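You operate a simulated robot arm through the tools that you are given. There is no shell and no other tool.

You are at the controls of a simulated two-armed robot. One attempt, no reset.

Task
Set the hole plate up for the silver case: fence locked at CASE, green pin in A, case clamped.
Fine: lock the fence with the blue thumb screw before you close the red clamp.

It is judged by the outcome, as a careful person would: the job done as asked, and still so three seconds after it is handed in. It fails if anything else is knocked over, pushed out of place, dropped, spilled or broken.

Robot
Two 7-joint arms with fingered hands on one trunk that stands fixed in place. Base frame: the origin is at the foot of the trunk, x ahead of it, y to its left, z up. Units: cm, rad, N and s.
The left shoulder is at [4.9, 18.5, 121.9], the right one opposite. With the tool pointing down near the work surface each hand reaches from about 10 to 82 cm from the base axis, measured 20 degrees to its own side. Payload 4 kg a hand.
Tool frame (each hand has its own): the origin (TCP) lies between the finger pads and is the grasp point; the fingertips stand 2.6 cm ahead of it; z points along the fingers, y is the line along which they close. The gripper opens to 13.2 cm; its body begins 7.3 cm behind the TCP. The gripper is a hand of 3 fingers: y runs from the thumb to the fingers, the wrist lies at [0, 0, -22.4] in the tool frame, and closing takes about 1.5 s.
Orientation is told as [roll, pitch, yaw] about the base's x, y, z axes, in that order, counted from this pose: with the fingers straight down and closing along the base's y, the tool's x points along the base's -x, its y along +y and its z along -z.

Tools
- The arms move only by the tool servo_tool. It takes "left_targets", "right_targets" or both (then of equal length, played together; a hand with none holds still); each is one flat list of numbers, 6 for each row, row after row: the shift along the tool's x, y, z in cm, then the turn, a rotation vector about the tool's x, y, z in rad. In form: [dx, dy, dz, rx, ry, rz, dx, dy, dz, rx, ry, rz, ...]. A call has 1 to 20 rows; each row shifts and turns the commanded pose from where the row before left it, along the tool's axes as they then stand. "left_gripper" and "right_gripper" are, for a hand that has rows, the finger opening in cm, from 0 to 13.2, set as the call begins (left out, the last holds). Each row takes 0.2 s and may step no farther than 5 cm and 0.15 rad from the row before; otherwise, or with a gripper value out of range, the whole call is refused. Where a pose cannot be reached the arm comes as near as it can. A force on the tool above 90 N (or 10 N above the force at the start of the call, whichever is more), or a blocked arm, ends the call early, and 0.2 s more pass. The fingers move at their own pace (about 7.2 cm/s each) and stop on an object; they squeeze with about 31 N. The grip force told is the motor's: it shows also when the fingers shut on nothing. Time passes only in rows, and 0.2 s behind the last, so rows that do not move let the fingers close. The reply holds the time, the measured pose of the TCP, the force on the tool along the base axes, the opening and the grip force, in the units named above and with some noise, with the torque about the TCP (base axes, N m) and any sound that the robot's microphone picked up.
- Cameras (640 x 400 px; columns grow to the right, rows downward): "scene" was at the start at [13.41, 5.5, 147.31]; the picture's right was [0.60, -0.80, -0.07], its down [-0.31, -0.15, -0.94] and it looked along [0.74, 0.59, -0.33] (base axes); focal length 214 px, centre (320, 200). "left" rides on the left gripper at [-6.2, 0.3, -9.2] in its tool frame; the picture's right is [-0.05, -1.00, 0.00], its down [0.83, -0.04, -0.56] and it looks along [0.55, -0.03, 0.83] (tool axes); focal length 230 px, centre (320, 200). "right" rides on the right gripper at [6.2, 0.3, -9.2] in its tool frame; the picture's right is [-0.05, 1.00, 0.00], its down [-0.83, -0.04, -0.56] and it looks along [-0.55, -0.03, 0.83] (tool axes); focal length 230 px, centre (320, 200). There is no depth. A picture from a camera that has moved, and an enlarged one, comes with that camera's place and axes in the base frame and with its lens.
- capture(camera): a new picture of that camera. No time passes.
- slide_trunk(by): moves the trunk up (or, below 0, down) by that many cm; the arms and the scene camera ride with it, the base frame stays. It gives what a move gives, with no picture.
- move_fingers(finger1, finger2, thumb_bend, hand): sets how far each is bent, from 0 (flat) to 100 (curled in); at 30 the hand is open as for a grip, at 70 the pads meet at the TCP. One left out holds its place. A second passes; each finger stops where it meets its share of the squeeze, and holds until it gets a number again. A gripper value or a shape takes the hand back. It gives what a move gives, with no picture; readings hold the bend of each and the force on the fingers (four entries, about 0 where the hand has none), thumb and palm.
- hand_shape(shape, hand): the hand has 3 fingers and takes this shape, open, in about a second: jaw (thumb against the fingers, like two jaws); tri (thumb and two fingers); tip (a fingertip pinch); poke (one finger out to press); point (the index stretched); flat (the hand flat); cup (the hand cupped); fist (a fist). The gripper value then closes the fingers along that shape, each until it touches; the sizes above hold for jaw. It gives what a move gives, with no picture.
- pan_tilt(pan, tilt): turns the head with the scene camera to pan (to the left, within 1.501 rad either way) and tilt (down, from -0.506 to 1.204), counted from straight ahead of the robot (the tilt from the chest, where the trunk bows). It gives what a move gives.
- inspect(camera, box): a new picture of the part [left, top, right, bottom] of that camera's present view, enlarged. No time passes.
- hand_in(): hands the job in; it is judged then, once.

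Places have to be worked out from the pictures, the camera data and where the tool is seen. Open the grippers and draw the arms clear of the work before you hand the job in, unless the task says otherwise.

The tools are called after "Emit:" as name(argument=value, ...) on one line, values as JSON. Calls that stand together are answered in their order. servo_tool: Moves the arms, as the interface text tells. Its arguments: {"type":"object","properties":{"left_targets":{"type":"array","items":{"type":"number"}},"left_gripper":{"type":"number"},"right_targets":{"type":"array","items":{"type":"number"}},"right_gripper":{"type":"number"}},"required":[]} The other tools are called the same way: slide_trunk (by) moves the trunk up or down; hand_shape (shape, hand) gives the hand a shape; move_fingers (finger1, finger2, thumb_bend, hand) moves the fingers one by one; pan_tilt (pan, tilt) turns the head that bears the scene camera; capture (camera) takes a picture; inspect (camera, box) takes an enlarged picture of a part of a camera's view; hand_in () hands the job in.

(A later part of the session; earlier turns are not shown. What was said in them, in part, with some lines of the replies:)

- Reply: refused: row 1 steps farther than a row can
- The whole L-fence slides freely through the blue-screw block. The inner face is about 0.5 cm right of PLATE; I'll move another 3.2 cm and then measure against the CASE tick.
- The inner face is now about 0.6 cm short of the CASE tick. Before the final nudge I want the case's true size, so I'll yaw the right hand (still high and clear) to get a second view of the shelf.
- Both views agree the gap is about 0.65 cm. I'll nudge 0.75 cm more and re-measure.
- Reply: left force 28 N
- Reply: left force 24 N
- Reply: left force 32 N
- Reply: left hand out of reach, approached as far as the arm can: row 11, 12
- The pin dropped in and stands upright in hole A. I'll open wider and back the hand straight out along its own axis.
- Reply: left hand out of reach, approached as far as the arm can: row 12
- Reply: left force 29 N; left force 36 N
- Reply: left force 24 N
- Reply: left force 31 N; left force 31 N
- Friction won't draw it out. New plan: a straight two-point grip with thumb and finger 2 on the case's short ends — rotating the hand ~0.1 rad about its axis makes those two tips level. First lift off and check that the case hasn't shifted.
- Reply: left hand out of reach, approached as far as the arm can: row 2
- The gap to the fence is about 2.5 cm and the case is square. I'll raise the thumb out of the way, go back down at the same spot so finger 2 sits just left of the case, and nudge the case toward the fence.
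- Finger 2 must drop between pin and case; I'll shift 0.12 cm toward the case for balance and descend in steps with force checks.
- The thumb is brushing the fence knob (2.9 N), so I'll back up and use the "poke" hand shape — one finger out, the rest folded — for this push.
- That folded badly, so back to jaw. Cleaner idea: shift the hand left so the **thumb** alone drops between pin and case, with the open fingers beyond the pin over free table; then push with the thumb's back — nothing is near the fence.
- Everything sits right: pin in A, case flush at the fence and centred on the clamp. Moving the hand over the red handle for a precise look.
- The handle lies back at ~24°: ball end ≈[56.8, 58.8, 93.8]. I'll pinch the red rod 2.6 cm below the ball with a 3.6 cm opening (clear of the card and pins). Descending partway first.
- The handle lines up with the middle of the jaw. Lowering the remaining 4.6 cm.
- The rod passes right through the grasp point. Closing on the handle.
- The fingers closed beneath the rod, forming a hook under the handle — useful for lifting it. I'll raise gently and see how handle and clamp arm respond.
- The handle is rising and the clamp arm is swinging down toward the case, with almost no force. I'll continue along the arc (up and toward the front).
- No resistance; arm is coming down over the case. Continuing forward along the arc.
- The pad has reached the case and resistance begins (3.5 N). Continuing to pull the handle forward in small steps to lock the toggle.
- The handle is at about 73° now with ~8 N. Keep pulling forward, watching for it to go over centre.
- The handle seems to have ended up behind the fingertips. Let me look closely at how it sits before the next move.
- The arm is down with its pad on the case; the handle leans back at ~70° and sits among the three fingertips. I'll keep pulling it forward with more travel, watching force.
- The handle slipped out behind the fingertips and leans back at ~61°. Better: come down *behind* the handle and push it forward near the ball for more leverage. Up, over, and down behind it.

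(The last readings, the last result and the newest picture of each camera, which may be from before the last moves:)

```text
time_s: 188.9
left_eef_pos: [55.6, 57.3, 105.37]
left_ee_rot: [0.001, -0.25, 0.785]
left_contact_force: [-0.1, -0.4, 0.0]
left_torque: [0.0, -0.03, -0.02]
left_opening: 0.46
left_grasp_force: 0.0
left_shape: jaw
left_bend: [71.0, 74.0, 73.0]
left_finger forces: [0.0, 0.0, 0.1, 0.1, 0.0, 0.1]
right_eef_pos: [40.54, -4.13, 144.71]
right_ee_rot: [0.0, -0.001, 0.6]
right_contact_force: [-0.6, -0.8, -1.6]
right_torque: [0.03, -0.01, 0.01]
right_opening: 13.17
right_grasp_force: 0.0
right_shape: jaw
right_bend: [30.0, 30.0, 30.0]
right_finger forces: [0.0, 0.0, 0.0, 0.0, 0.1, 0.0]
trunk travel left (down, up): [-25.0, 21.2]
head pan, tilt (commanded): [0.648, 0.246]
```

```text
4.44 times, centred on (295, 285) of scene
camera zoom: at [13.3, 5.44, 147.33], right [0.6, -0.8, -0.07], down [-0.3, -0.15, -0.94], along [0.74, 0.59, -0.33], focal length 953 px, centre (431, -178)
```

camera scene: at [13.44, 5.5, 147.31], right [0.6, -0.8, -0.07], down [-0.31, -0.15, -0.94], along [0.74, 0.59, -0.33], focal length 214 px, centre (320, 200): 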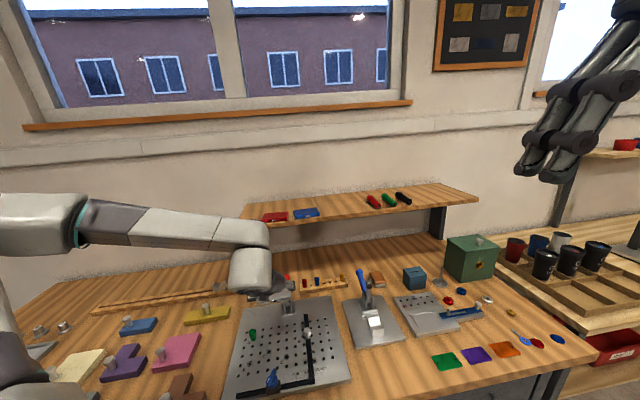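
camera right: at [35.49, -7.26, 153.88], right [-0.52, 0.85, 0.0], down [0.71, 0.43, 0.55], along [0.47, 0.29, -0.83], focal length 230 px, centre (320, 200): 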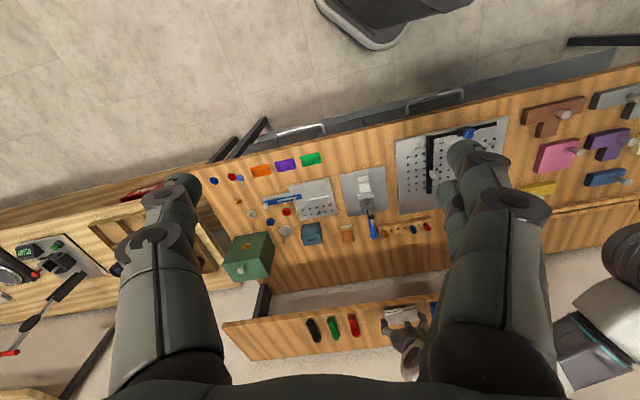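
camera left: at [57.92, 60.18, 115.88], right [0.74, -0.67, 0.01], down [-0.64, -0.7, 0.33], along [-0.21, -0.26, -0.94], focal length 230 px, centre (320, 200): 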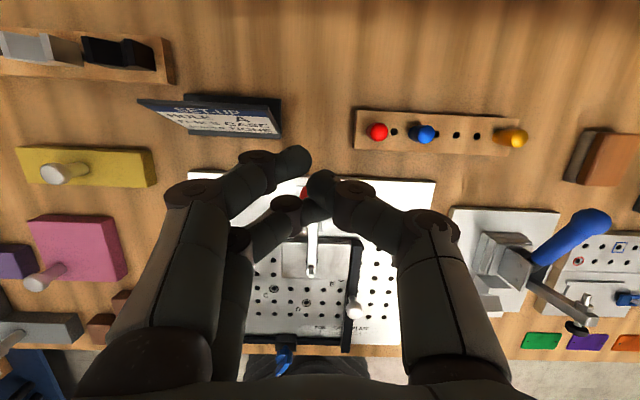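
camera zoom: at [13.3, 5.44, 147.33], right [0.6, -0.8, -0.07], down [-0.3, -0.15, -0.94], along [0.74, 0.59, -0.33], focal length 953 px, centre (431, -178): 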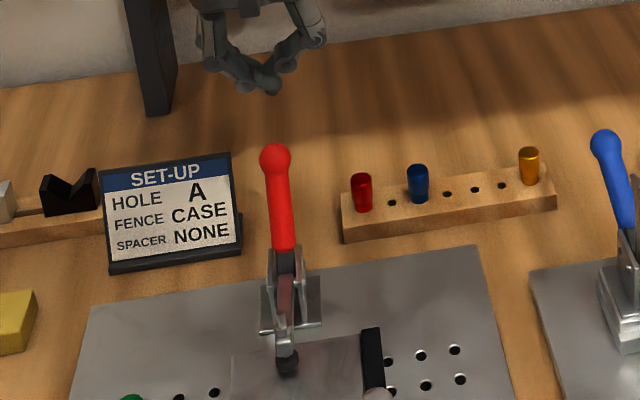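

The handle rests at ~57° with the pad down on the case. I'll reset the fingers (open, then nearly closed), shift a bit further back, and lower behind the ball.

Emit:
servo_tool(left_targets=[-1.3, 0, 0.33, 0, 0, 0, 0, 0, 0, 0, 0, 0, 0, 0, 0, 0, 0, 0], left_gripper=4.0)

Emit:
servo_tool(left_targets=[0, 0, 0, 0, 0, 0, 0, 0, 0, 0, 0, 0, 0, 0, 0, 0, 0, 0, 0, 0, 0, 0, 0, 0], left_gripper=0.8)

Emit:
servo_tool(left_targets=[0.61, 0, 2.43, 0, 0, 0, 0.61, 0, 2.43, 0, 0, 0, 0.61, 0, 2.43, 0, 0, 0, 0, 0, 0, 0, 0, 0])

Emit:
capture(camera="left")

Emit:
inspect(camera="scene", box=[260, 250, 330, 330])

```text
time_s: 189.7
left_eef_pos: [56.47, 58.29, 105.28]
left_ee_rot: [0.0, -0.247, 0.785]
left_contact_force: [0.1, -0.3, -0.5]
left_torque: [0.01, 0.02, -0.03]
left_opening: 3.94
left_grasp_force: 0.0
left_shape: jaw
left_bend: [73.0, 73.0, 70.0]
left_finger forces: [0.0, 0.0, 0.0, 0.0, 0.1, 0.0]
right_eef_pos: [40.54, -4.09, 144.65]
right_ee_rot: [0.0, 0.0, 0.6]
right_contact_force: [-0.6, -0.1, 0.2]
right_torque: [0.0, 0.02, 0.02]
right_opening: 13.18
right_grasp_force: 0.1
right_shape: jaw
right_bend: [30.0, 30.0, 30.0]
right_finger forces: [0.0, 0.1, 0.0, 0.1, 0.1, 0.0]
trunk travel left (down, up): [-25.0, 21.2]
head pan, tilt (commanded): [0.648, 0.246]
```

```text
time_s: 190.7
left_eef_pos: [56.64, 58.42, 105.3]
left_ee_rot: [0.0, -0.247, 0.785]
left_contact_force: [-0.1, 0.0, 0.0]
left_torque: [0.0, -0.03, 0.03]
left_opening: 0.86
left_grasp_force: 0.0
left_shape: jaw
left_bend: [71.0, 71.0, 70.0]
left_finger forces: [0.0, 0.0, 0.0, 0.1, 0.1, 0.0]
right_eef_pos: [40.64, -4.1, 144.7]
right_ee_rot: [-0.001, 0.001, 0.6]
right_contact_force: [0.1, 0.2, 0.2]
right_torque: [0.03, 0.01, 0.01]
right_opening: 13.19
right_grasp_force: 0.0
right_shape: jaw
right_bend: [30.0, 30.0, 30.0]
right_finger forces: [0.0, 0.0, 0.0, 0.0, 0.0, 0.0]
trunk travel left (down, up): [-25.0, 21.2]
head pan, tilt (commanded): [0.648, 0.246]
```

```text
time_s: 191.7
left_eef_pos: [56.43, 58.38, 97.78]
left_ee_rot: [0.0, -0.247, 0.785]
left_contact_force: [0.8, -0.6, -0.5]
left_torque: [0.0, 0.0, 0.01]
left_opening: 0.84
left_grasp_force: 0.1
left_shape: jaw
left_bend: [71.0, 71.0, 70.0]
left_finger forces: [0.0, 0.0, 0.1, 0.1, 0.1, 0.0]
right_eef_pos: [40.6, -4.04, 144.77]
right_ee_rot: [-0.001, 0.001, 0.6]
right_contact_force: [0.0, 0.7, -0.2]
right_torque: [0.02, 0.01, -0.01]
right_opening: 13.18
right_grasp_force: 0.2
right_shape: jaw
right_bend: [30.0, 30.0, 30.0]
right_finger forces: [0.0, 0.1, 0.1, 0.0, 0.0, 0.1]
trunk travel left (down, up): [-25.0, 21.2]
head pan, tilt (commanded): [0.648, 0.246]
```

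```text
taken
camera left: at [58.84, 61.16, 108.23], right [0.74, -0.67, 0.01], down [-0.63, -0.7, 0.33], along [-0.21, -0.26, -0.94], focal length 230 px, centre (320, 200)
```

left: 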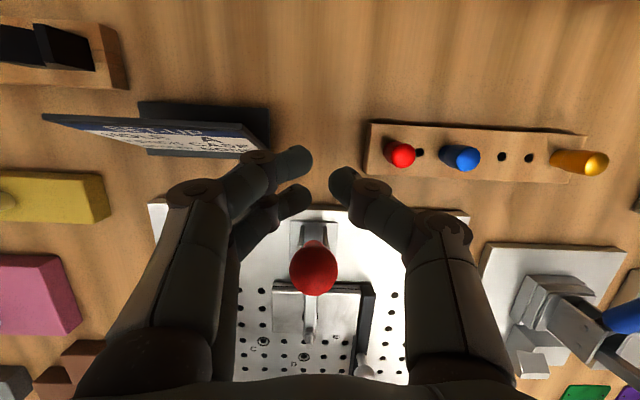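

```text
5.00 times, centred on (295, 290) of scene
camera zoom: at [13.4, 5.49, 147.32], right [0.6, -0.8, -0.07], down [-0.31, -0.15, -0.94], along [0.74, 0.59, -0.33], focal length 1072 px, centre (445, -250)
```

zoom: 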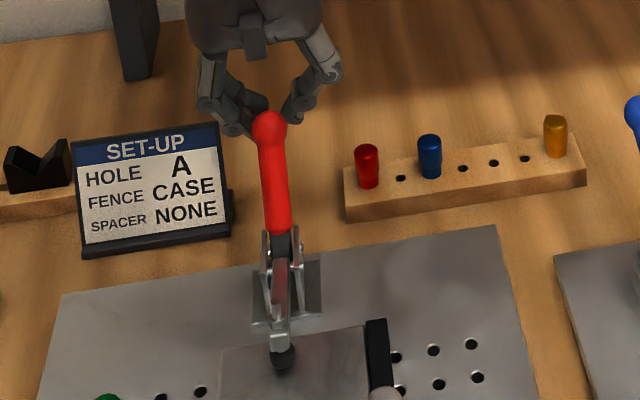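

The closed fingertips are now right behind the ball. Pushing it forward (−v) in steps, watching force.

Emit:
servo_tool(left_targets=[0.388, 0, -0.097, 0, 0, 0, 0.388, 0, -0.097, 0, 0, 0, 0.388, 0, -0.097, 0, 0, 0, 0.388, 0, -0.097, 0, 0, 0, 0.388, 0, -0.097, 0, 0, 0, 0, 0, 0, 0, 0, 0])

Emit:
capture(camera="left")

Emit:
inspect(camera="scene", box=[260, 250, 330, 330])

```text
time_s: 193.1
left_eef_pos: [55.09, 57.02, 97.8]
left_ee_rot: [0.0, -0.248, 0.784]
left_contact_force: [0.3, 0.2, -0.3]
left_torque: [0.01, 0.03, 0.02]
left_opening: 0.83
left_grasp_force: 0.1
left_shape: jaw
left_bend: [71.0, 71.0, 70.0]
left_finger forces: [0.1, 0.1, 0.1, 0.0, 0.0, 0.0]
right_eef_pos: [40.6, -4.09, 144.62]
right_ee_rot: [0.0, -0.003, 0.599]
right_contact_force: [-0.2, 0.0, 0.1]
right_torque: [0.02, 0.01, -0.02]
right_opening: 13.19
right_grasp_force: 0.0
right_shape: jaw
right_bend: [30.0, 30.0, 30.0]
right_finger forces: [0.0, 0.0, 0.0, 0.0, 0.1, 0.0]
trunk travel left (down, up): [-25.0, 21.2]
head pan, tilt (commanded): [0.648, 0.246]
```

```text
taken
camera left: at [57.47, 59.76, 108.2], right [0.74, -0.67, 0.01], down [-0.63, -0.7, 0.33], along [-0.22, -0.26, -0.94], focal length 230 px, centre (320, 200)
```

left: 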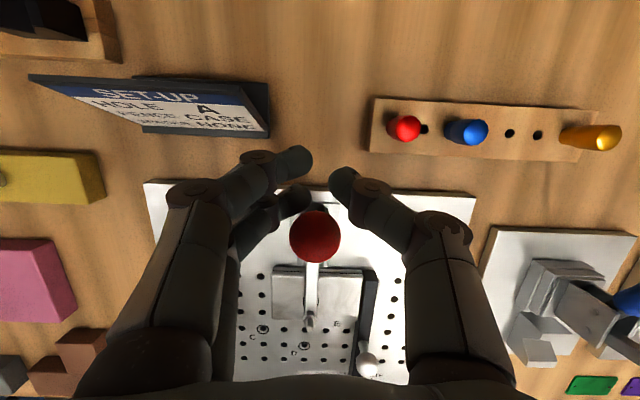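

```text
5.00 times, centred on (295, 290) of scene
camera zoom: at [13.43, 5.51, 147.31], right [0.6, -0.8, -0.07], down [-0.31, -0.15, -0.94], along [0.74, 0.59, -0.33], focal length 1072 px, centre (445, -250)
```

zoom: 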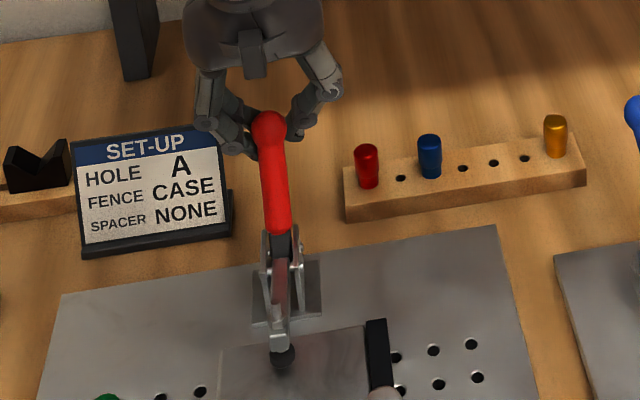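

Emit:
servo_tool(left_targets=[0.388, 0, -0.097, 0, 0, 0, 0.388, 0, -0.097, 0, 0, 0, 0.388, 0, -0.097, 0, 0, 0, 0, 0, 0, 0, 0, 0])

Emit:
capture(camera="left")

Emit:
inspect(camera="scene", box=[260, 250, 330, 330])

```text
time_s: 194.1
left_eef_pos: [54.16, 56.21, 97.7]
left_ee_rot: [0.001, -0.247, 0.784]
left_contact_force: [-0.4, 0.0, -0.6]
left_torque: [0.01, 0.02, -0.05]
left_opening: 0.84
left_grasp_force: 0.1
left_shape: jaw
left_bend: [71.0, 71.0, 70.0]
left_finger forces: [0.1, 0.1, 0.0, 0.0, 0.0, 0.0]
right_eef_pos: [40.62, -4.1, 144.75]
right_ee_rot: [-0.002, 0.0, 0.6]
right_contact_force: [-0.2, 0.2, 0.0]
right_torque: [0.02, 0.0, -0.03]
right_opening: 13.2
right_grasp_force: 0.1
right_shape: jaw
right_bend: [30.0, 30.0, 30.0]
right_finger forces: [0.1, 0.0, 0.0, 0.0, 0.0, 0.1]
trunk travel left (down, up): [-25.0, 21.2]
head pan, tilt (commanded): [0.648, 0.246]
```

```text
taken
camera left: at [56.62, 58.92, 108.18], right [0.74, -0.67, 0.01], down [-0.63, -0.7, 0.33], along [-0.22, -0.26, -0.94], focal length 230 px, centre (320, 200)
```

left: 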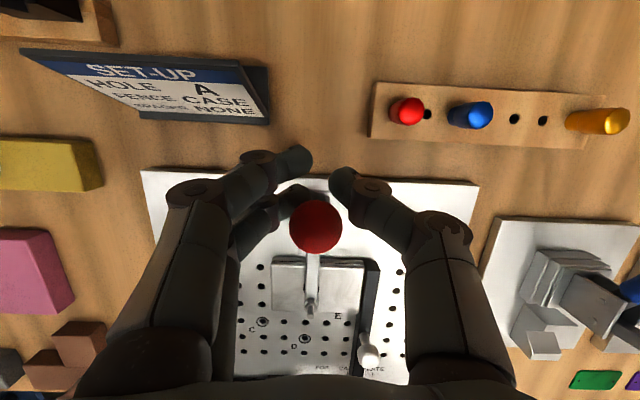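

```text
5.00 times, centred on (295, 290) of scene
camera zoom: at [13.42, 5.5, 147.31], right [0.6, -0.8, -0.07], down [-0.31, -0.15, -0.94], along [0.74, 0.59, -0.33], focal length 1072 px, centre (445, -250)
```

zoom: 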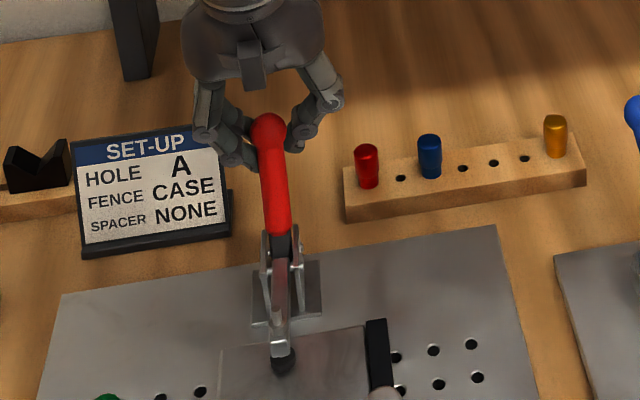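

Emit:
servo_tool(left_targets=[0.388, 0, -0.097, 0, 0, 0, 0.388, 0, -0.097, 0, 0, 0, 0.388, 0, -0.097, 0, 0, 0, 0, 0, 0, 0, 0, 0])

Emit:
capture(camera="left")

Emit:
inspect(camera="scene", box=[260, 250, 330, 330])

```text
time_s: 195.1
left_eef_pos: [53.29, 55.34, 97.66]
left_ee_rot: [0.001, -0.249, 0.784]
left_contact_force: [0.8, 4.1, 0.6]
left_torque: [0.06, -0.02, -0.08]
left_opening: 0.85
left_grasp_force: 0.1
left_shape: jaw
left_bend: [71.0, 70.0, 70.0]
left_finger forces: [0.0, 3.1, 0.0, 0.0, 0.1, 0.2]
right_eef_pos: [40.67, -4.02, 144.7]
right_ee_rot: [-0.001, 0.002, 0.602]
right_contact_force: [0.0, 0.4, -0.7]
right_torque: [0.01, 0.0, 0.0]
right_opening: 13.21
right_grasp_force: 0.1
right_shape: jaw
right_bend: [30.0, 30.0, 30.0]
right_finger forces: [0.0, 0.0, 0.1, 0.0, 0.0, 0.0]
trunk travel left (down, up): [-25.0, 21.2]
head pan, tilt (commanded): [0.648, 0.246]
```

```text
taken
camera left: at [55.77, 58.12, 108.2], right [0.74, -0.67, 0.01], down [-0.63, -0.7, 0.33], along [-0.22, -0.26, -0.94], focal length 230 px, centre (320, 200)
```

left: 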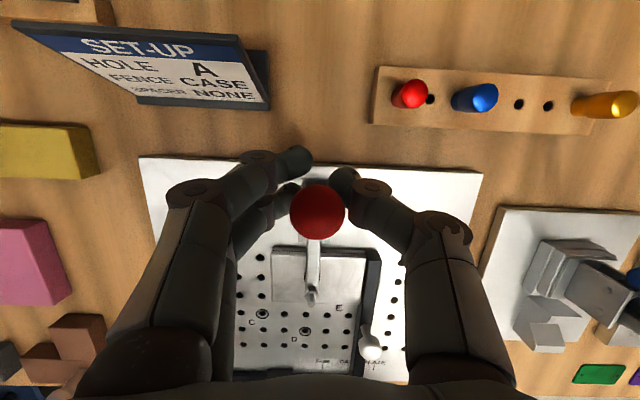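

```text
5.00 times, centred on (295, 290) of scene
camera zoom: at [13.44, 5.57, 147.3], right [0.6, -0.8, -0.07], down [-0.31, -0.15, -0.94], along [0.74, 0.58, -0.33], focal length 1072 px, centre (445, -250)
```

zoom: 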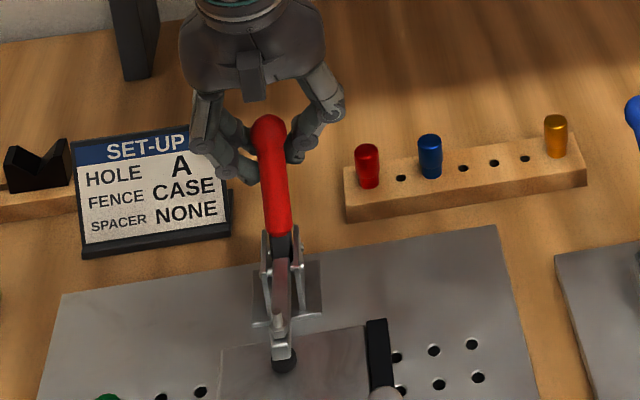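

Contact made (3 N). Continuing the push forward.

Emit:
servo_tool(left_targets=[0.388, 0, -0.097, 0, 0, 0, 0.388, 0, -0.097, 0, 0, 0, 0.388, 0, -0.097, 0, 0, 0, 0, 0, 0, 0, 0, 0], left_gripper=0.4)

Emit:
capture(camera="left")

Emit:
inspect(camera="scene", box=[260, 250, 330, 330])

```text
time_s: 196.1
left_eef_pos: [52.53, 54.49, 97.69]
left_ee_rot: [0.0, -0.249, 0.784]
left_contact_force: [4.4, 6.0, 0.3]
left_torque: [0.11, -0.04, -0.01]
left_opening: 0.52
left_grasp_force: 0.3
left_shape: jaw
left_bend: [71.0, 68.0, 70.0]
left_finger forces: [0.1, 3.6, 0.1, 0.1, 3.9, 0.0]
right_eef_pos: [40.73, -4.03, 144.62]
right_ee_rot: [0.0, 0.0, 0.6]
right_contact_force: [-0.2, 0.5, 0.0]
right_torque: [0.0, 0.0, -0.01]
right_opening: 13.19
right_grasp_force: 0.2
right_shape: jaw
right_bend: [30.0, 30.0, 30.0]
right_finger forces: [0.1, 0.0, 0.0, 0.1, 0.0, 0.0]
trunk travel left (down, up): [-25.0, 21.2]
head pan, tilt (commanded): [0.648, 0.246]
```

```text
taken
camera left: at [54.93, 57.25, 108.17], right [0.74, -0.67, 0.01], down [-0.63, -0.7, 0.34], along [-0.22, -0.26, -0.94], focal length 230 px, centre (320, 200)
```

left: 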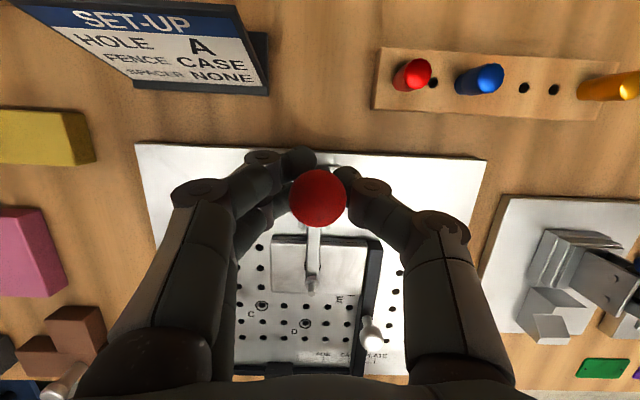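

```text
5.00 times, centred on (295, 290) of scene
camera zoom: at [13.48, 5.58, 147.3], right [0.6, -0.8, -0.07], down [-0.31, -0.15, -0.94], along [0.74, 0.58, -0.33], focal length 1072 px, centre (445, -250)
```

zoom: 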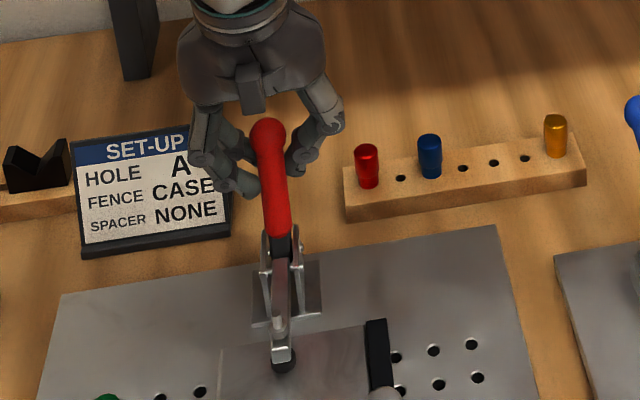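

The rod tends to wedge between the fingertips. Firmer: grip the ball itself. I'll back off, rise, open the jaw, and come down over the ball.

Emit:
servo_tool(left_targets=[-0.776, 0, 0.194, 0, 0, 0, -0.49, 0, -1.94, 0, 0, 0, -0.73, 0, -2.91, 0, 0, 0, -0.49, 0, -1.94, 0, 0, 0, 0, 0, 0, 0, 0, 0], left_gripper=0.8)

Emit:
servo_tool(left_targets=[0, 0, 0, 0, 0, 0, 0, 0, 0, 0, 0, 0, 0, 0, 0, 0, 0, 0], left_gripper=5.0)

Emit:
capture(camera="left")

Emit:
inspect(camera="scene", box=[260, 240, 330, 330])

```text
time_s: 197.3
left_eef_pos: [53.09, 55.07, 104.8]
left_ee_rot: [0.0, -0.249, 0.786]
left_contact_force: [-0.2, -0.2, 0.4]
left_torque: [0.01, 0.02, 0.02]
left_opening: 0.83
left_grasp_force: 0.1
left_shape: jaw
left_bend: [71.0, 71.0, 70.0]
left_finger forces: [0.0, 0.0, 0.0, 0.0, 0.0, 0.0]
right_eef_pos: [40.74, -4.1, 144.49]
right_ee_rot: [0.0, -0.001, 0.6]
right_contact_force: [0.0, -0.2, 0.2]
right_torque: [-0.01, 0.0, 0.0]
right_opening: 13.18
right_grasp_force: 0.0
right_shape: jaw
right_bend: [30.0, 30.0, 30.0]
right_finger forces: [0.1, 0.0, 0.1, 0.0, 0.0, 0.0]
trunk travel left (down, up): [-25.0, 21.2]
head pan, tilt (commanded): [0.648, 0.246]
```

```text
time_s: 198.1
left_eef_pos: [52.9, 54.93, 104.74]
left_ee_rot: [-0.001, -0.248, 0.785]
left_contact_force: [-0.7, -0.1, 0.2]
left_torque: [0.0, 0.01, -0.02]
left_opening: 4.93
left_grasp_force: 0.1
left_shape: jaw
left_bend: [73.0, 73.0, 70.0]
left_finger forces: [0.0, 0.0, 0.0, 0.1, 0.0, 0.0]
right_eef_pos: [40.68, -4.18, 144.64]
right_ee_rot: [0.0, 0.0, 0.601]
right_contact_force: [-0.9, -0.2, 0.1]
right_torque: [0.03, 0.02, 0.01]
right_opening: 13.17
right_grasp_force: 0.0
right_shape: jaw
right_bend: [30.0, 30.0, 30.0]
right_finger forces: [0.1, 0.1, 0.0, 0.0, 0.1, 0.0]
trunk travel left (down, up): [-25.0, 21.2]
head pan, tilt (commanded): [0.648, 0.246]
```

```text
taken
camera left: at [55.42, 57.73, 115.22], right [0.74, -0.67, 0.01], down [-0.63, -0.7, 0.33], along [-0.22, -0.26, -0.94], focal length 230 px, centre (320, 200)
```

left: 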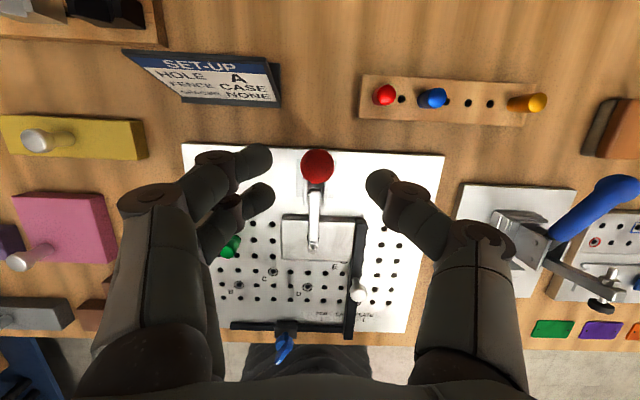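

```text
4.44 times, centred on (295, 285) of scene
camera zoom: at [13.4, 5.49, 147.31], right [0.6, -0.8, -0.07], down [-0.31, -0.15, -0.94], along [0.74, 0.59, -0.33], focal length 953 px, centre (431, -178)
```

zoom: 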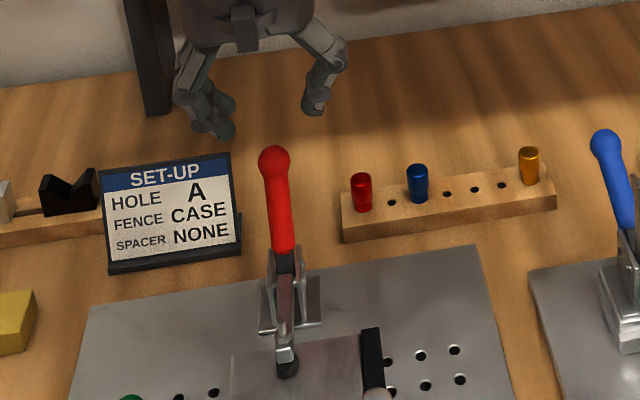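

The ball is at ≈[53.2, 55.1, 97.8], almost straight below. Lowering onto it and closing.

Emit:
servo_tool(left_targets=[0.692, -0.018, 3.41, 0, 0, 0, 0.692, -0.018, 3.41, 0, 0, 0, 0, 0, 0, 0, 0, 0])

Emit:
servo_tool(left_targets=[0, 0, 0, 0, 0, 0, 0, 0, 0, 0, 0, 0, 0, 0, 0, 0, 0, 0, 0, 0, 0, 0, 0, 0], left_gripper=0.5)

Emit:
inspect(camera="left", box=[230, 110, 410, 290])

Emit:
inspect(camera="scene", box=[270, 255, 320, 310])

```text
time_s: 198.9
left_eef_pos: [53.34, 55.07, 97.77]
left_ee_rot: [-0.001, -0.248, 0.785]
left_contact_force: [0.2, -0.2, -0.7]
left_torque: [0.01, 0.01, 0.01]
left_opening: 4.98
left_grasp_force: 0.1
left_shape: jaw
left_bend: [73.0, 73.0, 70.0]
left_finger forces: [0.0, 0.1, 0.0, 0.0, 0.0, 0.0]
right_eef_pos: [40.51, -4.07, 144.72]
right_ee_rot: [0.0, 0.001, 0.601]
right_contact_force: [0.4, -0.4, -0.3]
right_torque: [0.01, -0.01, -0.01]
right_opening: 13.21
right_grasp_force: 0.0
right_shape: jaw
right_bend: [30.0, 30.0, 30.0]
right_finger forces: [0.0, 0.0, 0.0, 0.1, 0.0, 0.0]
trunk travel left (down, up): [-25.0, 21.2]
head pan, tilt (commanded): [0.648, 0.246]
```

```text
time_s: 199.9
left_eef_pos: [53.25, 55.2, 97.78]
left_ee_rot: [0.0, -0.246, 0.785]
left_contact_force: [0.1, 1.7, -3.8]
left_torque: [0.03, 0.03, -0.05]
left_opening: 0.09
left_grasp_force: 30.9
left_shape: jaw
left_bend: [66.0, 72.0, 71.0]
left_finger forces: [4.5, 14.4, 0.0, 0.0, 22.4, 0.0]
right_eef_pos: [40.59, -4.04, 144.8]
right_ee_rot: [0.001, 0.0, 0.602]
right_contact_force: [-0.2, -0.2, 0.1]
right_torque: [0.0, 0.0, 0.03]
right_opening: 13.21
right_grasp_force: 0.0
right_shape: jaw
right_bend: [30.0, 30.0, 30.0]
right_finger forces: [0.0, 0.0, 0.0, 0.0, 0.0, 0.0]
trunk travel left (down, up): [-25.0, 21.2]
head pan, tilt (commanded): [0.648, 0.246]
```

```text
2.22 times, centred on (320, 200) of left
camera zoom: at [55.72, 57.97, 108.21], right [0.74, -0.67, 0.01], down [-0.63, -0.7, 0.34], along [-0.22, -0.26, -0.94], focal length 511 px, centre (320, 200)
```

zoom: 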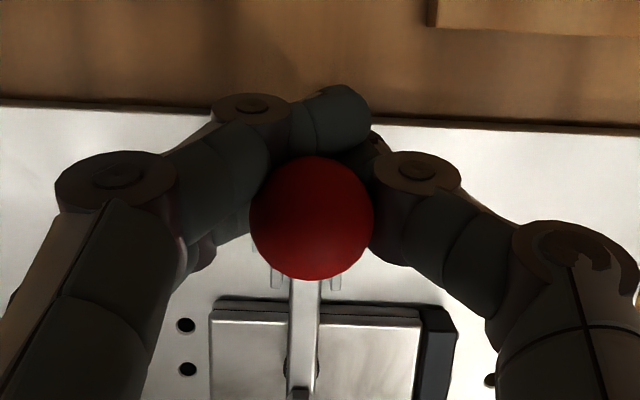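

```text
7.27 times, centred on (295, 282) of scene
camera zoom: at [13.43, 5.57, 147.3], right [0.6, -0.8, -0.07], down [-0.31, -0.15, -0.94], along [0.74, 0.58, -0.33], focal length 1560 px, centre (502, -400)
```

zoom: 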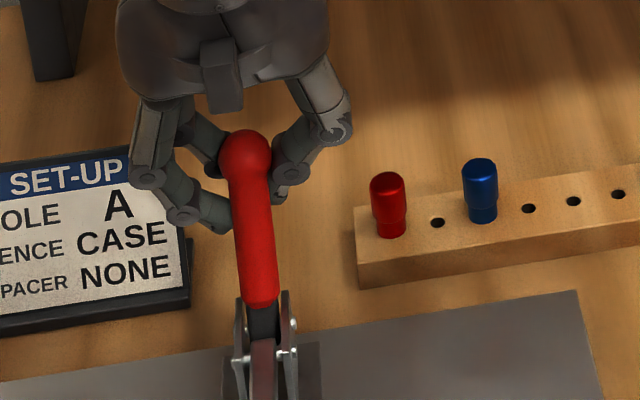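

A solid hold: finger 1 is behind the ball, finger 2 and thumb pinch below it. Pulling the handle forward along its arc, step by step.

Emit:
servo_tool(left_targets=[0.393, 0, -0.202, 0, 0, 0, 0.393, 0, -0.202, 0, 0, 0, 0.393, 0, -0.18, 0, 0, 0, 0.393, 0, -0.16, 0, 0, 0, 0, 0, 0, 0, 0, 0])

Emit:
inspect(camera="scene", box=[270, 255, 330, 330])

Emit:
inspect(camera="left", box=[230, 110, 410, 290])

```text
time_s: 201.1
left_eef_pos: [52.27, 54.32, 98.04]
left_ee_rot: [0.0, -0.248, 0.788]
left_contact_force: [8.7, 14.7, -1.6]
left_torque: [0.34, 0.19, -0.07]
left_opening: 0.01
left_grasp_force: 31.1
left_shape: jaw
left_bend: [68.0, 72.0, 75.0]
left_finger forces: [0.0, 16.4, 0.0, 0.1, 10.8, 0.1]
right_eef_pos: [40.76, -3.9, 144.65]
right_ee_rot: [0.0, 0.003, 0.602]
right_contact_force: [-1.0, 0.1, 0.1]
right_torque: [0.0, 0.01, 0.04]
right_opening: 13.2
right_grasp_force: 0.0
right_shape: jaw
right_bend: [30.0, 30.0, 30.0]
right_finger forces: [0.1, 0.0, 0.0, 0.1, 0.0, 0.0]
trunk travel left (down, up): [-25.0, 21.2]
head pan, tilt (commanded): [0.648, 0.246]
```

```text
5.33 times, centred on (300, 292) of scene
camera zoom: at [13.59, 5.76, 147.28], right [0.6, -0.8, -0.07], down [-0.31, -0.15, -0.94], along [0.74, 0.58, -0.33], focal length 1144 px, centre (427, -293)
```

zoom: 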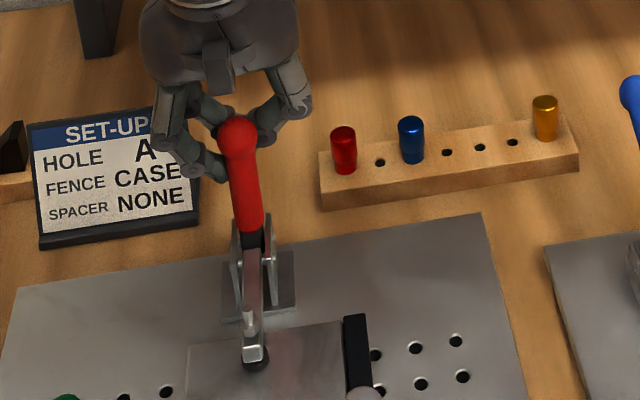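

```text
2.22 times, centred on (320, 200) of left
camera zoom: at [54.66, 57.04, 108.47], right [0.74, -0.67, 0.01], down [-0.63, -0.7, 0.33], along [-0.22, -0.26, -0.94], focal length 511 px, centre (320, 200)
```

zoom: 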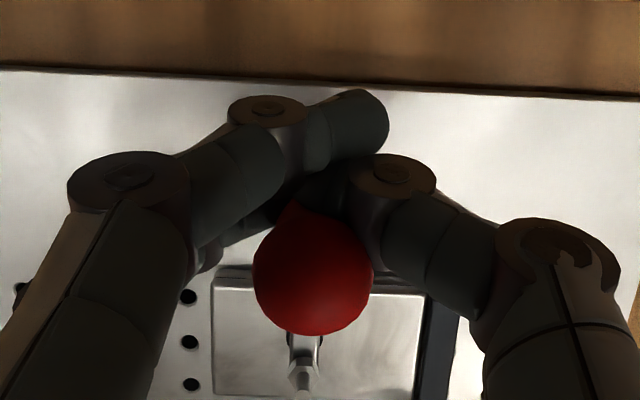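

The handle is now near 87° with the closed fingers behind the ball, 17 N. Pushing on over centre.

Emit:
servo_tool(left_targets=[0.388, 0, -0.097, 0, 0, 0, 0.388, 0, -0.097, 0, 0, 0, 0.388, 0, -0.097, 0, 0, 0, 0, 0, 0, 0, 0, 0])

Emit:
inspect(camera="scene", box=[270, 255, 330, 330])

Emit:
inspect(camera="left", box=[230, 110, 410, 290])

```text
time_s: 202.1
left_eef_pos: [52.1, 54.05, 98.01]
left_ee_rot: [-0.002, -0.258, 0.789]
left_contact_force: [39.3, 41.9, 6.2]
left_torque: [0.52, -0.01, 0.0]
left_opening: 0.01
left_grasp_force: 31.0
left_shape: jaw
left_bend: [67.0, 72.0, 75.0]
left_finger forces: [0.0, 20.8, 0.1, 0.0, 55.6, 0.1]
right_eef_pos: [41.22, -3.55, 144.61]
right_ee_rot: [-0.001, 0.005, 0.599]
right_contact_force: [0.4, 0.2, -0.7]
right_torque: [0.0, 0.02, 0.01]
right_opening: 13.2
right_grasp_force: 0.2
right_shape: jaw
right_bend: [30.0, 30.0, 30.0]
right_finger forces: [0.0, 0.0, 0.1, 0.1, 0.0, 0.0]
trunk travel left (down, up): [-25.0, 21.2]
head pan, tilt (commanded): [0.648, 0.246]
```

```text
5.33 times, centred on (300, 292) of scene
camera zoom: at [14.05, 6.14, 147.23], right [0.6, -0.8, -0.07], down [-0.31, -0.15, -0.94], along [0.74, 0.58, -0.34], focal length 1144 px, centre (427, -293)
```

zoom: 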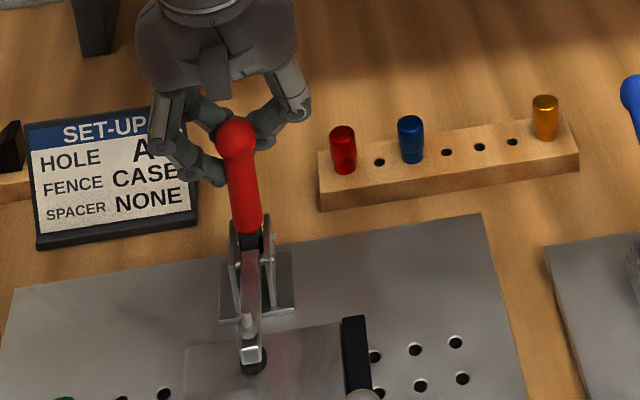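

```text
2.22 times, centred on (320, 200) of left
camera zoom: at [54.37, 56.83, 108.51], right [0.74, -0.67, 0.02], down [-0.64, -0.7, 0.32], along [-0.21, -0.25, -0.95], focal length 511 px, centre (320, 200)
```

zoom: 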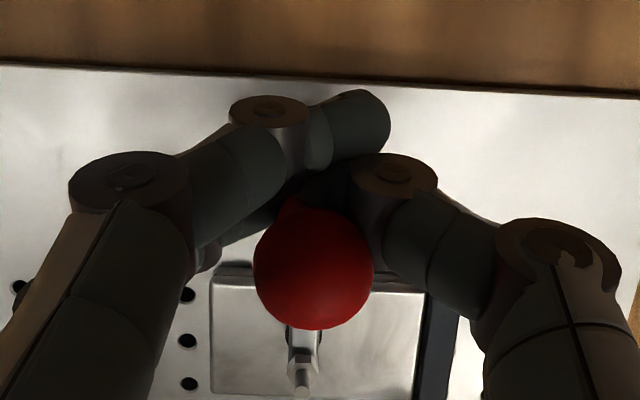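

57 N and no more movement: the handle is at its closed stop. I'll ease off and see whether the handle stays closed by itself.

Emit:
servo_tool(left_targets=[-0.388, 0, 0.097, 0, 0, 0, -0.388, 0, 0.097, 0, 0, 0, -0.388, 0, 0.097, 0, 0, 0, 0, 0, 0, 0, 0, 0])

Emit:
inspect(camera="left", box=[230, 110, 410, 290])

Emit:
inspect(camera="scene", box=[270, 255, 330, 330])

```text
time_s: 203.1
left_eef_pos: [52.19, 54.25, 97.93]
left_ee_rot: [0.001, -0.246, 0.785]
left_contact_force: [14.7, 19.2, 7.7]
left_torque: [0.32, 0.12, -0.07]
left_opening: 0.0
left_grasp_force: 31.1
left_shape: jaw
left_bend: [67.0, 72.0, 75.0]
left_finger forces: [0.0, 17.5, 0.0, 0.0, 11.3, 0.1]
right_eef_pos: [40.64, -3.83, 144.66]
right_ee_rot: [-0.002, 0.001, 0.601]
right_contact_force: [-0.6, -0.2, 0.7]
right_torque: [0.0, 0.01, -0.01]
right_opening: 13.2
right_grasp_force: 0.1
right_shape: jaw
right_bend: [30.0, 30.0, 30.0]
right_finger forces: [0.1, 0.0, 0.0, 0.0, 0.0, 0.0]
trunk travel left (down, up): [-25.0, 21.2]
head pan, tilt (commanded): [0.648, 0.246]
```

```text
2.22 times, centred on (320, 200) of left
camera zoom: at [54.62, 57.03, 108.4], right [0.74, -0.67, 0.01], down [-0.63, -0.7, 0.34], along [-0.22, -0.26, -0.94], focal length 511 px, centre (320, 200)
```

zoom: 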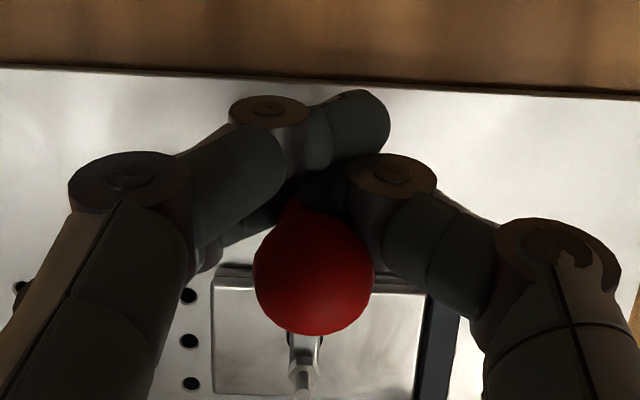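

```text
5.33 times, centred on (300, 292) of scene
camera zoom: at [13.56, 5.7, 147.28], right [0.6, -0.8, -0.07], down [-0.31, -0.15, -0.94], along [0.74, 0.58, -0.33], focal length 1144 px, centre (427, -293)
```

zoom: 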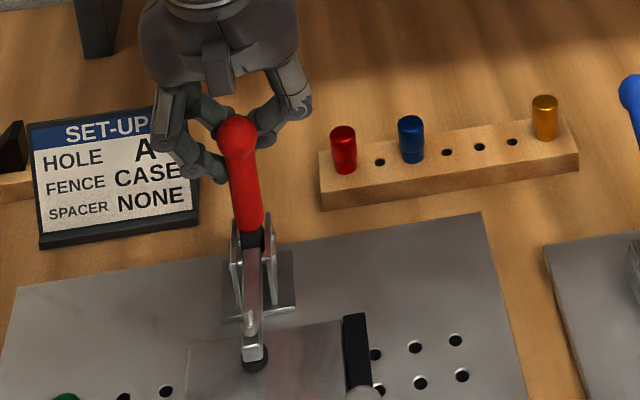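

Emit:
servo_tool(left_targets=[-0.388, 0, 0.097, 0, 0, 0, -0.388, 0, 0.097, 0, 0, 0, -0.388, 0, 0.097, 0, 0, 0, 0, 0, 0, 0, 0, 0])

Emit:
inspect(camera="left", box=[230, 110, 410, 290])

Emit:
inspect(camera="scene", box=[270, 255, 330, 330])

```text
time_s: 204.1
left_eef_pos: [52.95, 54.83, 98.06]
left_ee_rot: [0.0, -0.245, 0.787]
left_contact_force: [-0.9, 4.5, -2.1]
left_torque: [0.11, -0.03, -0.07]
left_opening: 0.02
left_grasp_force: 31.1
left_shape: jaw
left_bend: [68.0, 73.0, 76.0]
left_finger forces: [0.1, 0.0, 0.0, 0.0, 0.0, 0.1]
right_eef_pos: [40.6, -4.07, 144.62]
right_ee_rot: [0.0, 0.001, 0.599]
right_contact_force: [-0.4, 0.5, -0.5]
right_torque: [0.02, -0.02, -0.02]
right_opening: 13.18
right_grasp_force: 0.1
right_shape: jaw
right_bend: [30.0, 30.0, 30.0]
right_finger forces: [0.0, 0.0, 0.1, 0.0, 0.0, 0.0]
trunk travel left (down, up): [-25.0, 21.2]
head pan, tilt (commanded): [0.648, 0.246]
```

```text
2.22 times, centred on (320, 200) of left
camera zoom: at [55.38, 57.63, 108.55], right [0.74, -0.67, 0.01], down [-0.63, -0.7, 0.34], along [-0.22, -0.26, -0.94], focal length 511 px, centre (320, 200)
```

zoom: 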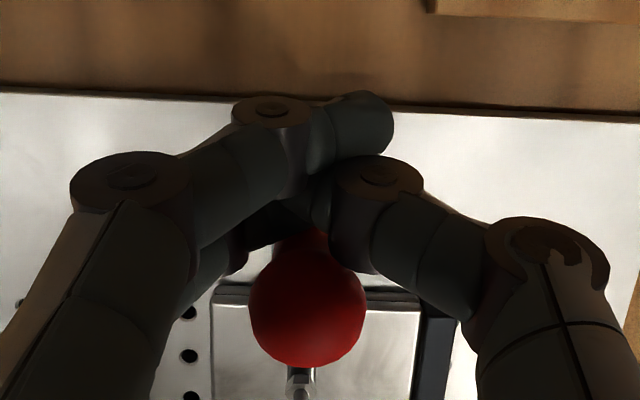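

```text
5.33 times, centred on (300, 292) of scene
camera zoom: at [13.42, 5.53, 147.3], right [0.6, -0.8, -0.07], down [-0.31, -0.15, -0.94], along [0.74, 0.58, -0.33], focal length 1144 px, centre (427, -293)
```

zoom: 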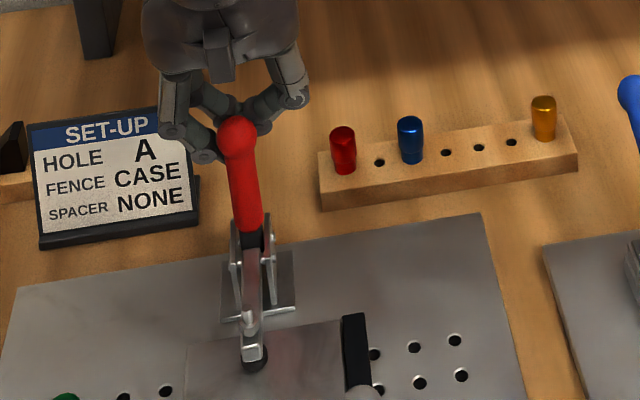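

The handle stayed put as the hand withdrew — the clamp holds. Opening the fingers and rising clear, then a full check.

Emit:
servo_tool(left_targets=[-0.388, 0, 0.097, 0, 0, 0, 0, 0, 0, 0, 0, 0, 0, 0, 0, 0, 0, 0, -0.49, 0, -1.94, 0, 0, 0, -0.97, 0, -3.88, 0, 0, 0, -0.97, 0, -3.88, 0, 0, 0, 0, 0, 0, 0, 0, 0], left_gripper=4.0)

Emit:
capture(camera="left")

Emit:
inspect(camera="scene", box=[220, 250, 350, 390])

Emit:
inspect(camera="scene", box=[308, 358, 332, 378])

```text
time_s: 205.7
left_eef_pos: [53.1, 55.08, 108.03]
left_ee_rot: [0.001, -0.248, 0.786]
left_contact_force: [-0.7, 0.6, -0.3]
left_torque: [0.03, -0.04, -0.02]
left_opening: 3.96
left_grasp_force: 0.1
left_shape: jaw
left_bend: [73.0, 74.0, 70.0]
left_finger forces: [0.1, 0.0, 0.1, 0.0, 0.1, 0.0]
right_eef_pos: [40.66, -3.98, 144.58]
right_ee_rot: [0.001, 0.0, 0.6]
right_contact_force: [-0.9, 0.5, -0.1]
right_torque: [-0.01, 0.01, -0.02]
right_opening: 13.17
right_grasp_force: 0.0
right_shape: jaw
right_bend: [30.0, 30.0, 30.0]
right_finger forces: [0.0, 0.0, 0.1, 0.0, 0.0, 0.0]
trunk travel left (down, up): [-25.0, 21.2]
head pan, tilt (commanded): [0.648, 0.246]
```

```text
taken
camera left: at [55.64, 57.81, 118.57], right [0.74, -0.67, 0.01], down [-0.63, -0.7, 0.34], along [-0.22, -0.26, -0.94], focal length 230 px, centre (320, 200)
```

left: 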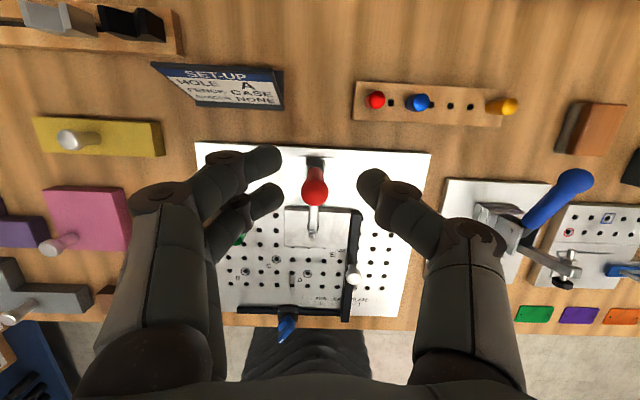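

```text
2.86 times, centred on (285, 320) of scene
camera zoom: at [13.46, 5.54, 147.3], right [0.6, -0.8, -0.07], down [-0.31, -0.15, -0.94], along [0.74, 0.58, -0.33], focal length 613 px, centre (420, -143)
```

zoom: 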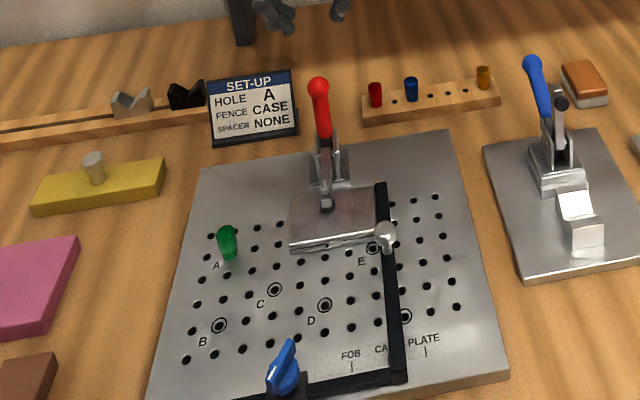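

```text
16.00 times, centred on (320, 368) of scene
camera zoom: at [13.46, 5.54, 147.3], right [0.6, -0.8, -0.07], down [-0.31, -0.15, -0.94], along [0.74, 0.58, -0.33], focal length 3432 px, centre (320, -2488)
```

zoom: 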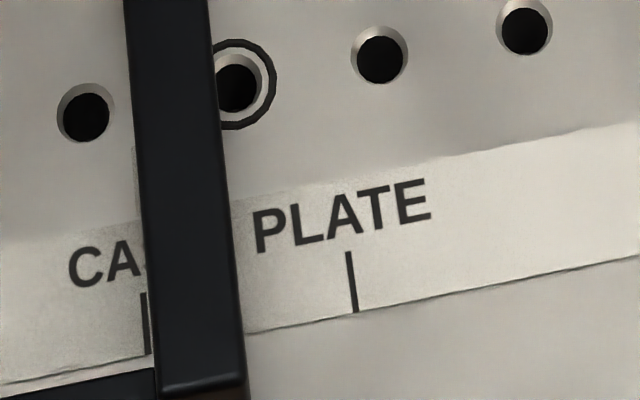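

All in place. A close look at the clamp, pad and case to be sure it is really clamped and the case is square.

Emit:
inspect(camera="scene", box=[270, 262, 320, 325])

Emit:
inspect(camera="left", box=[220, 140, 400, 320])

Emit:
inspect(camera="scene", box=[255, 345, 300, 385])

```text
6.35 times, centred on (295, 294) of scene
camera zoom: at [13.46, 5.54, 147.3], right [0.6, -0.8, -0.07], down [-0.31, -0.15, -0.94], along [0.74, 0.58, -0.33], focal length 1362 px, centre (479, -394)
```

zoom: 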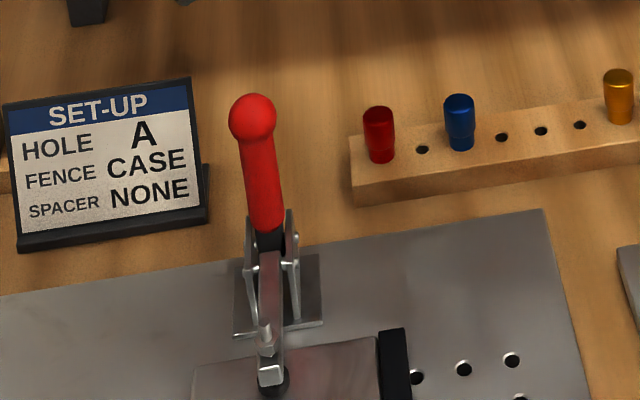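

```text
2.22 times, centred on (310, 230) of left
camera zoom: at [55.64, 57.81, 118.57], right [0.74, -0.67, 0.01], down [-0.63, -0.7, 0.34], along [-0.22, -0.26, -0.94], focal length 511 px, centre (342, 133)
```

zoom: 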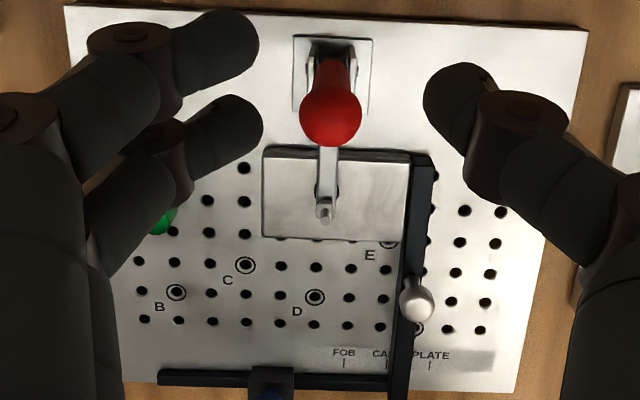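

```text
10.00 times, centred on (278, 365) of scene
camera zoom: at [13.46, 5.54, 147.3], right [0.6, -0.8, -0.07], down [-0.31, -0.15, -0.94], along [0.74, 0.58, -0.33], focal length 2145 px, centre (745, -1450)
```

zoom: 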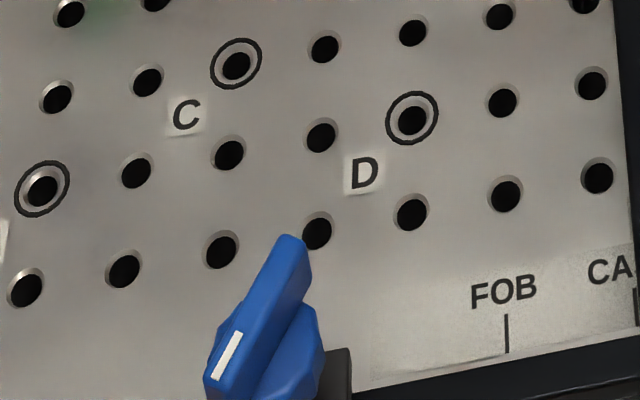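

The pad sits mid-case under a closed clamp, the case is flush on the fence, the green pin stands in A, and the screw is at its tight stop. Now I open the hand and draw the left arm up and clear.

Emit:
servo_tool(left_targets=[-1.04, 0, -4.12, 0, 0, 0, -1.04, 0, -4.12, 0, 0, 0, -1.04, 0, -4.12, 0, 0, 0, -1.04, 0, -4.12, 0, 0, 0, 2.275, 0.945, -3.5, 0, 0, 0, 2.275, 0.945, -3.5, 0, 0, 0, 2.275, 0.945, -3.5, 0, 0, 0, 2.275, 0.945, -3.5, 0, 0, 0, 2.275, 0.945, -3.5, 0, 0, 0, 2.275, 0.945, -3.5, 0, 0, 0, 0, 0, 0, 0, 0, 0])

Emit:
servo_tool(left_targets=[0, 0, 0, 0, 0, 0, 0, 0, 0, 0, 0, 0, 0, 0, 0, 0, 0, 0, 0, 0, 0, 0, 0, 0, 0, 0, 0, 0, 0, 0], left_gripper=13.0)

Emit:
capture(camera="scene")

Emit:
inspect(camera="scene", box=[200, 180, 420, 400])

Emit:
inspect(camera="scene", box=[308, 358, 332, 378])

```text
time_s: 208.1
left_eef_pos: [36.2, 46.05, 142.08]
left_ee_rot: [0.001, -0.245, 0.785]
left_contact_force: [-0.1, 0.6, 0.0]
left_torque: [0.02, 0.01, -0.03]
left_opening: 3.96
left_grasp_force: 0.1
left_shape: jaw
left_bend: [73.0, 74.0, 70.0]
left_finger forces: [0.0, 0.1, 0.0, 0.0, 0.0, 0.0]
right_eef_pos: [40.63, -4.12, 144.67]
right_ee_rot: [0.001, 0.0, 0.599]
right_contact_force: [0.1, 1.4, -0.3]
right_torque: [-0.01, 0.0, 0.0]
right_opening: 13.17
right_grasp_force: 0.0
right_shape: jaw
right_bend: [30.0, 30.0, 30.0]
right_finger forces: [0.1, 0.0, 0.0, 0.0, 0.0, 0.1]
trunk travel left (down, up): [-25.0, 21.2]
head pan, tilt (commanded): [0.648, 0.246]
```

```text
time_s: 209.3
left_eef_pos: [36.15, 45.99, 142.19]
left_ee_rot: [0.002, -0.248, 0.785]
left_contact_force: [0.3, -1.3, 0.8]
left_torque: [0.02, 0.01, 0.01]
left_opening: 12.98
left_grasp_force: 0.1
left_shape: jaw
left_bend: [33.0, 33.0, 32.0]
left_finger forces: [0.0, 0.1, 0.0, 0.1, 0.1, 0.0]
right_eef_pos: [40.59, -4.06, 144.64]
right_ee_rot: [0.0, 0.0, 0.601]
right_contact_force: [0.7, 0.1, -0.2]
right_torque: [0.0, -0.01, 0.01]
right_opening: 13.17
right_grasp_force: 0.1
right_shape: jaw
right_bend: [30.0, 30.0, 30.0]
right_finger forces: [0.0, 0.0, 0.0, 0.0, 0.1, 0.1]
trunk travel left (down, up): [-25.0, 21.2]
head pan, tilt (commanded): [0.648, 0.246]
```

```text
taken
camera scene: at [13.43, 5.51, 147.31], right [0.6, -0.8, -0.07], down [-0.31, -0.15, -0.94], along [0.74, 0.58, -0.33], focal length 214 px, centre (320, 200)
```

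scene: 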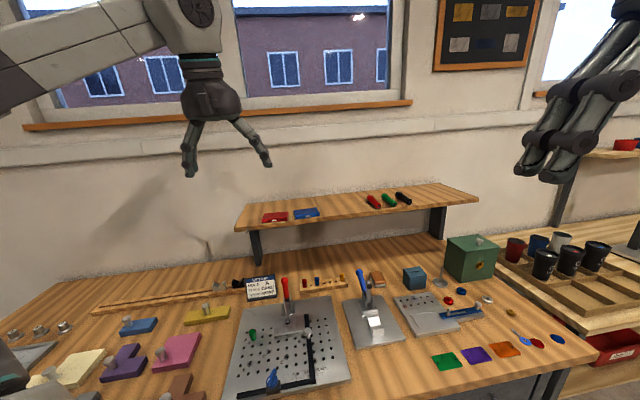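

```text
1.82 times, centred on (310, 290) of scene
camera zoom: at [13.43, 5.51, 147.31], right [0.6, -0.8, -0.07], down [-0.31, -0.15, -0.94], along [0.74, 0.58, -0.33], focal length 390 px, centre (338, 36)
```

zoom: 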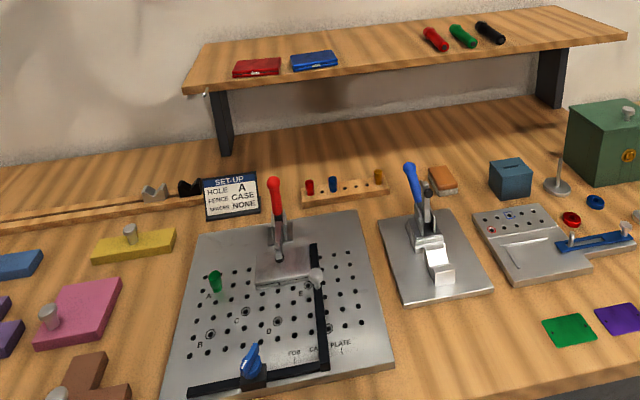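

```text
16.00 times, centred on (320, 368) of scene
camera zoom: at [13.43, 5.51, 147.31], right [0.6, -0.8, -0.07], down [-0.31, -0.15, -0.94], along [0.74, 0.58, -0.33], focal length 3432 px, centre (320, -2488)
```

zoom: 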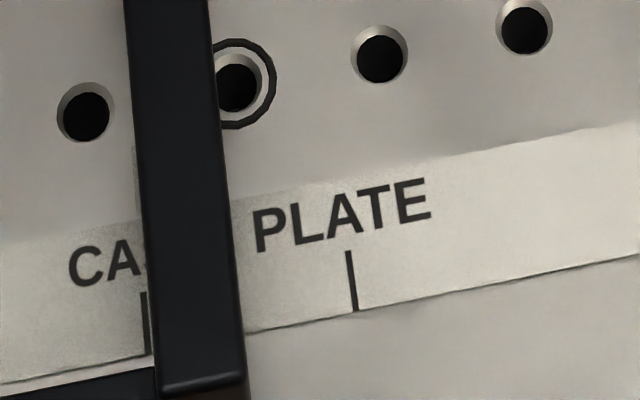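

Everything holds still: fence edge at the CASE line and locked, green pin in A, silver case flush and clamped, all else in its place, both hands open and clear. Handing in.

Emit:
hand_in()

```text
The job is handed in.
```

The hole plate is set up for the silver case, and I've handed it in. I don't have the judge's result.

- **Fence:** its inner edge sits about 0.1 cm to the right of the CASE line. I turned the blue thumb screw to its tight stop before closing the clamp. It may not hold hard: in a tug test after the first tightening, the fence crept at about 8.5 N, and pushing the case against it later moved it the 0.1 cm. I tightened it again after that tug test but didn't repeat the test.
- **Green pin:** it stands upright and fully seated in hole A. On my first grab it came loose and fell over on the rack, so I picked it up again before placing it. The other pins stayed in place.
- **Silver case:** it lies flat against the fence, with the clamp pad near the middle of its lid.
- **Red clamp:** the handle is at its closed stop and stayed there when I let go.

In the last pictures nothing else had moved. Both hands are open and clear of the work.
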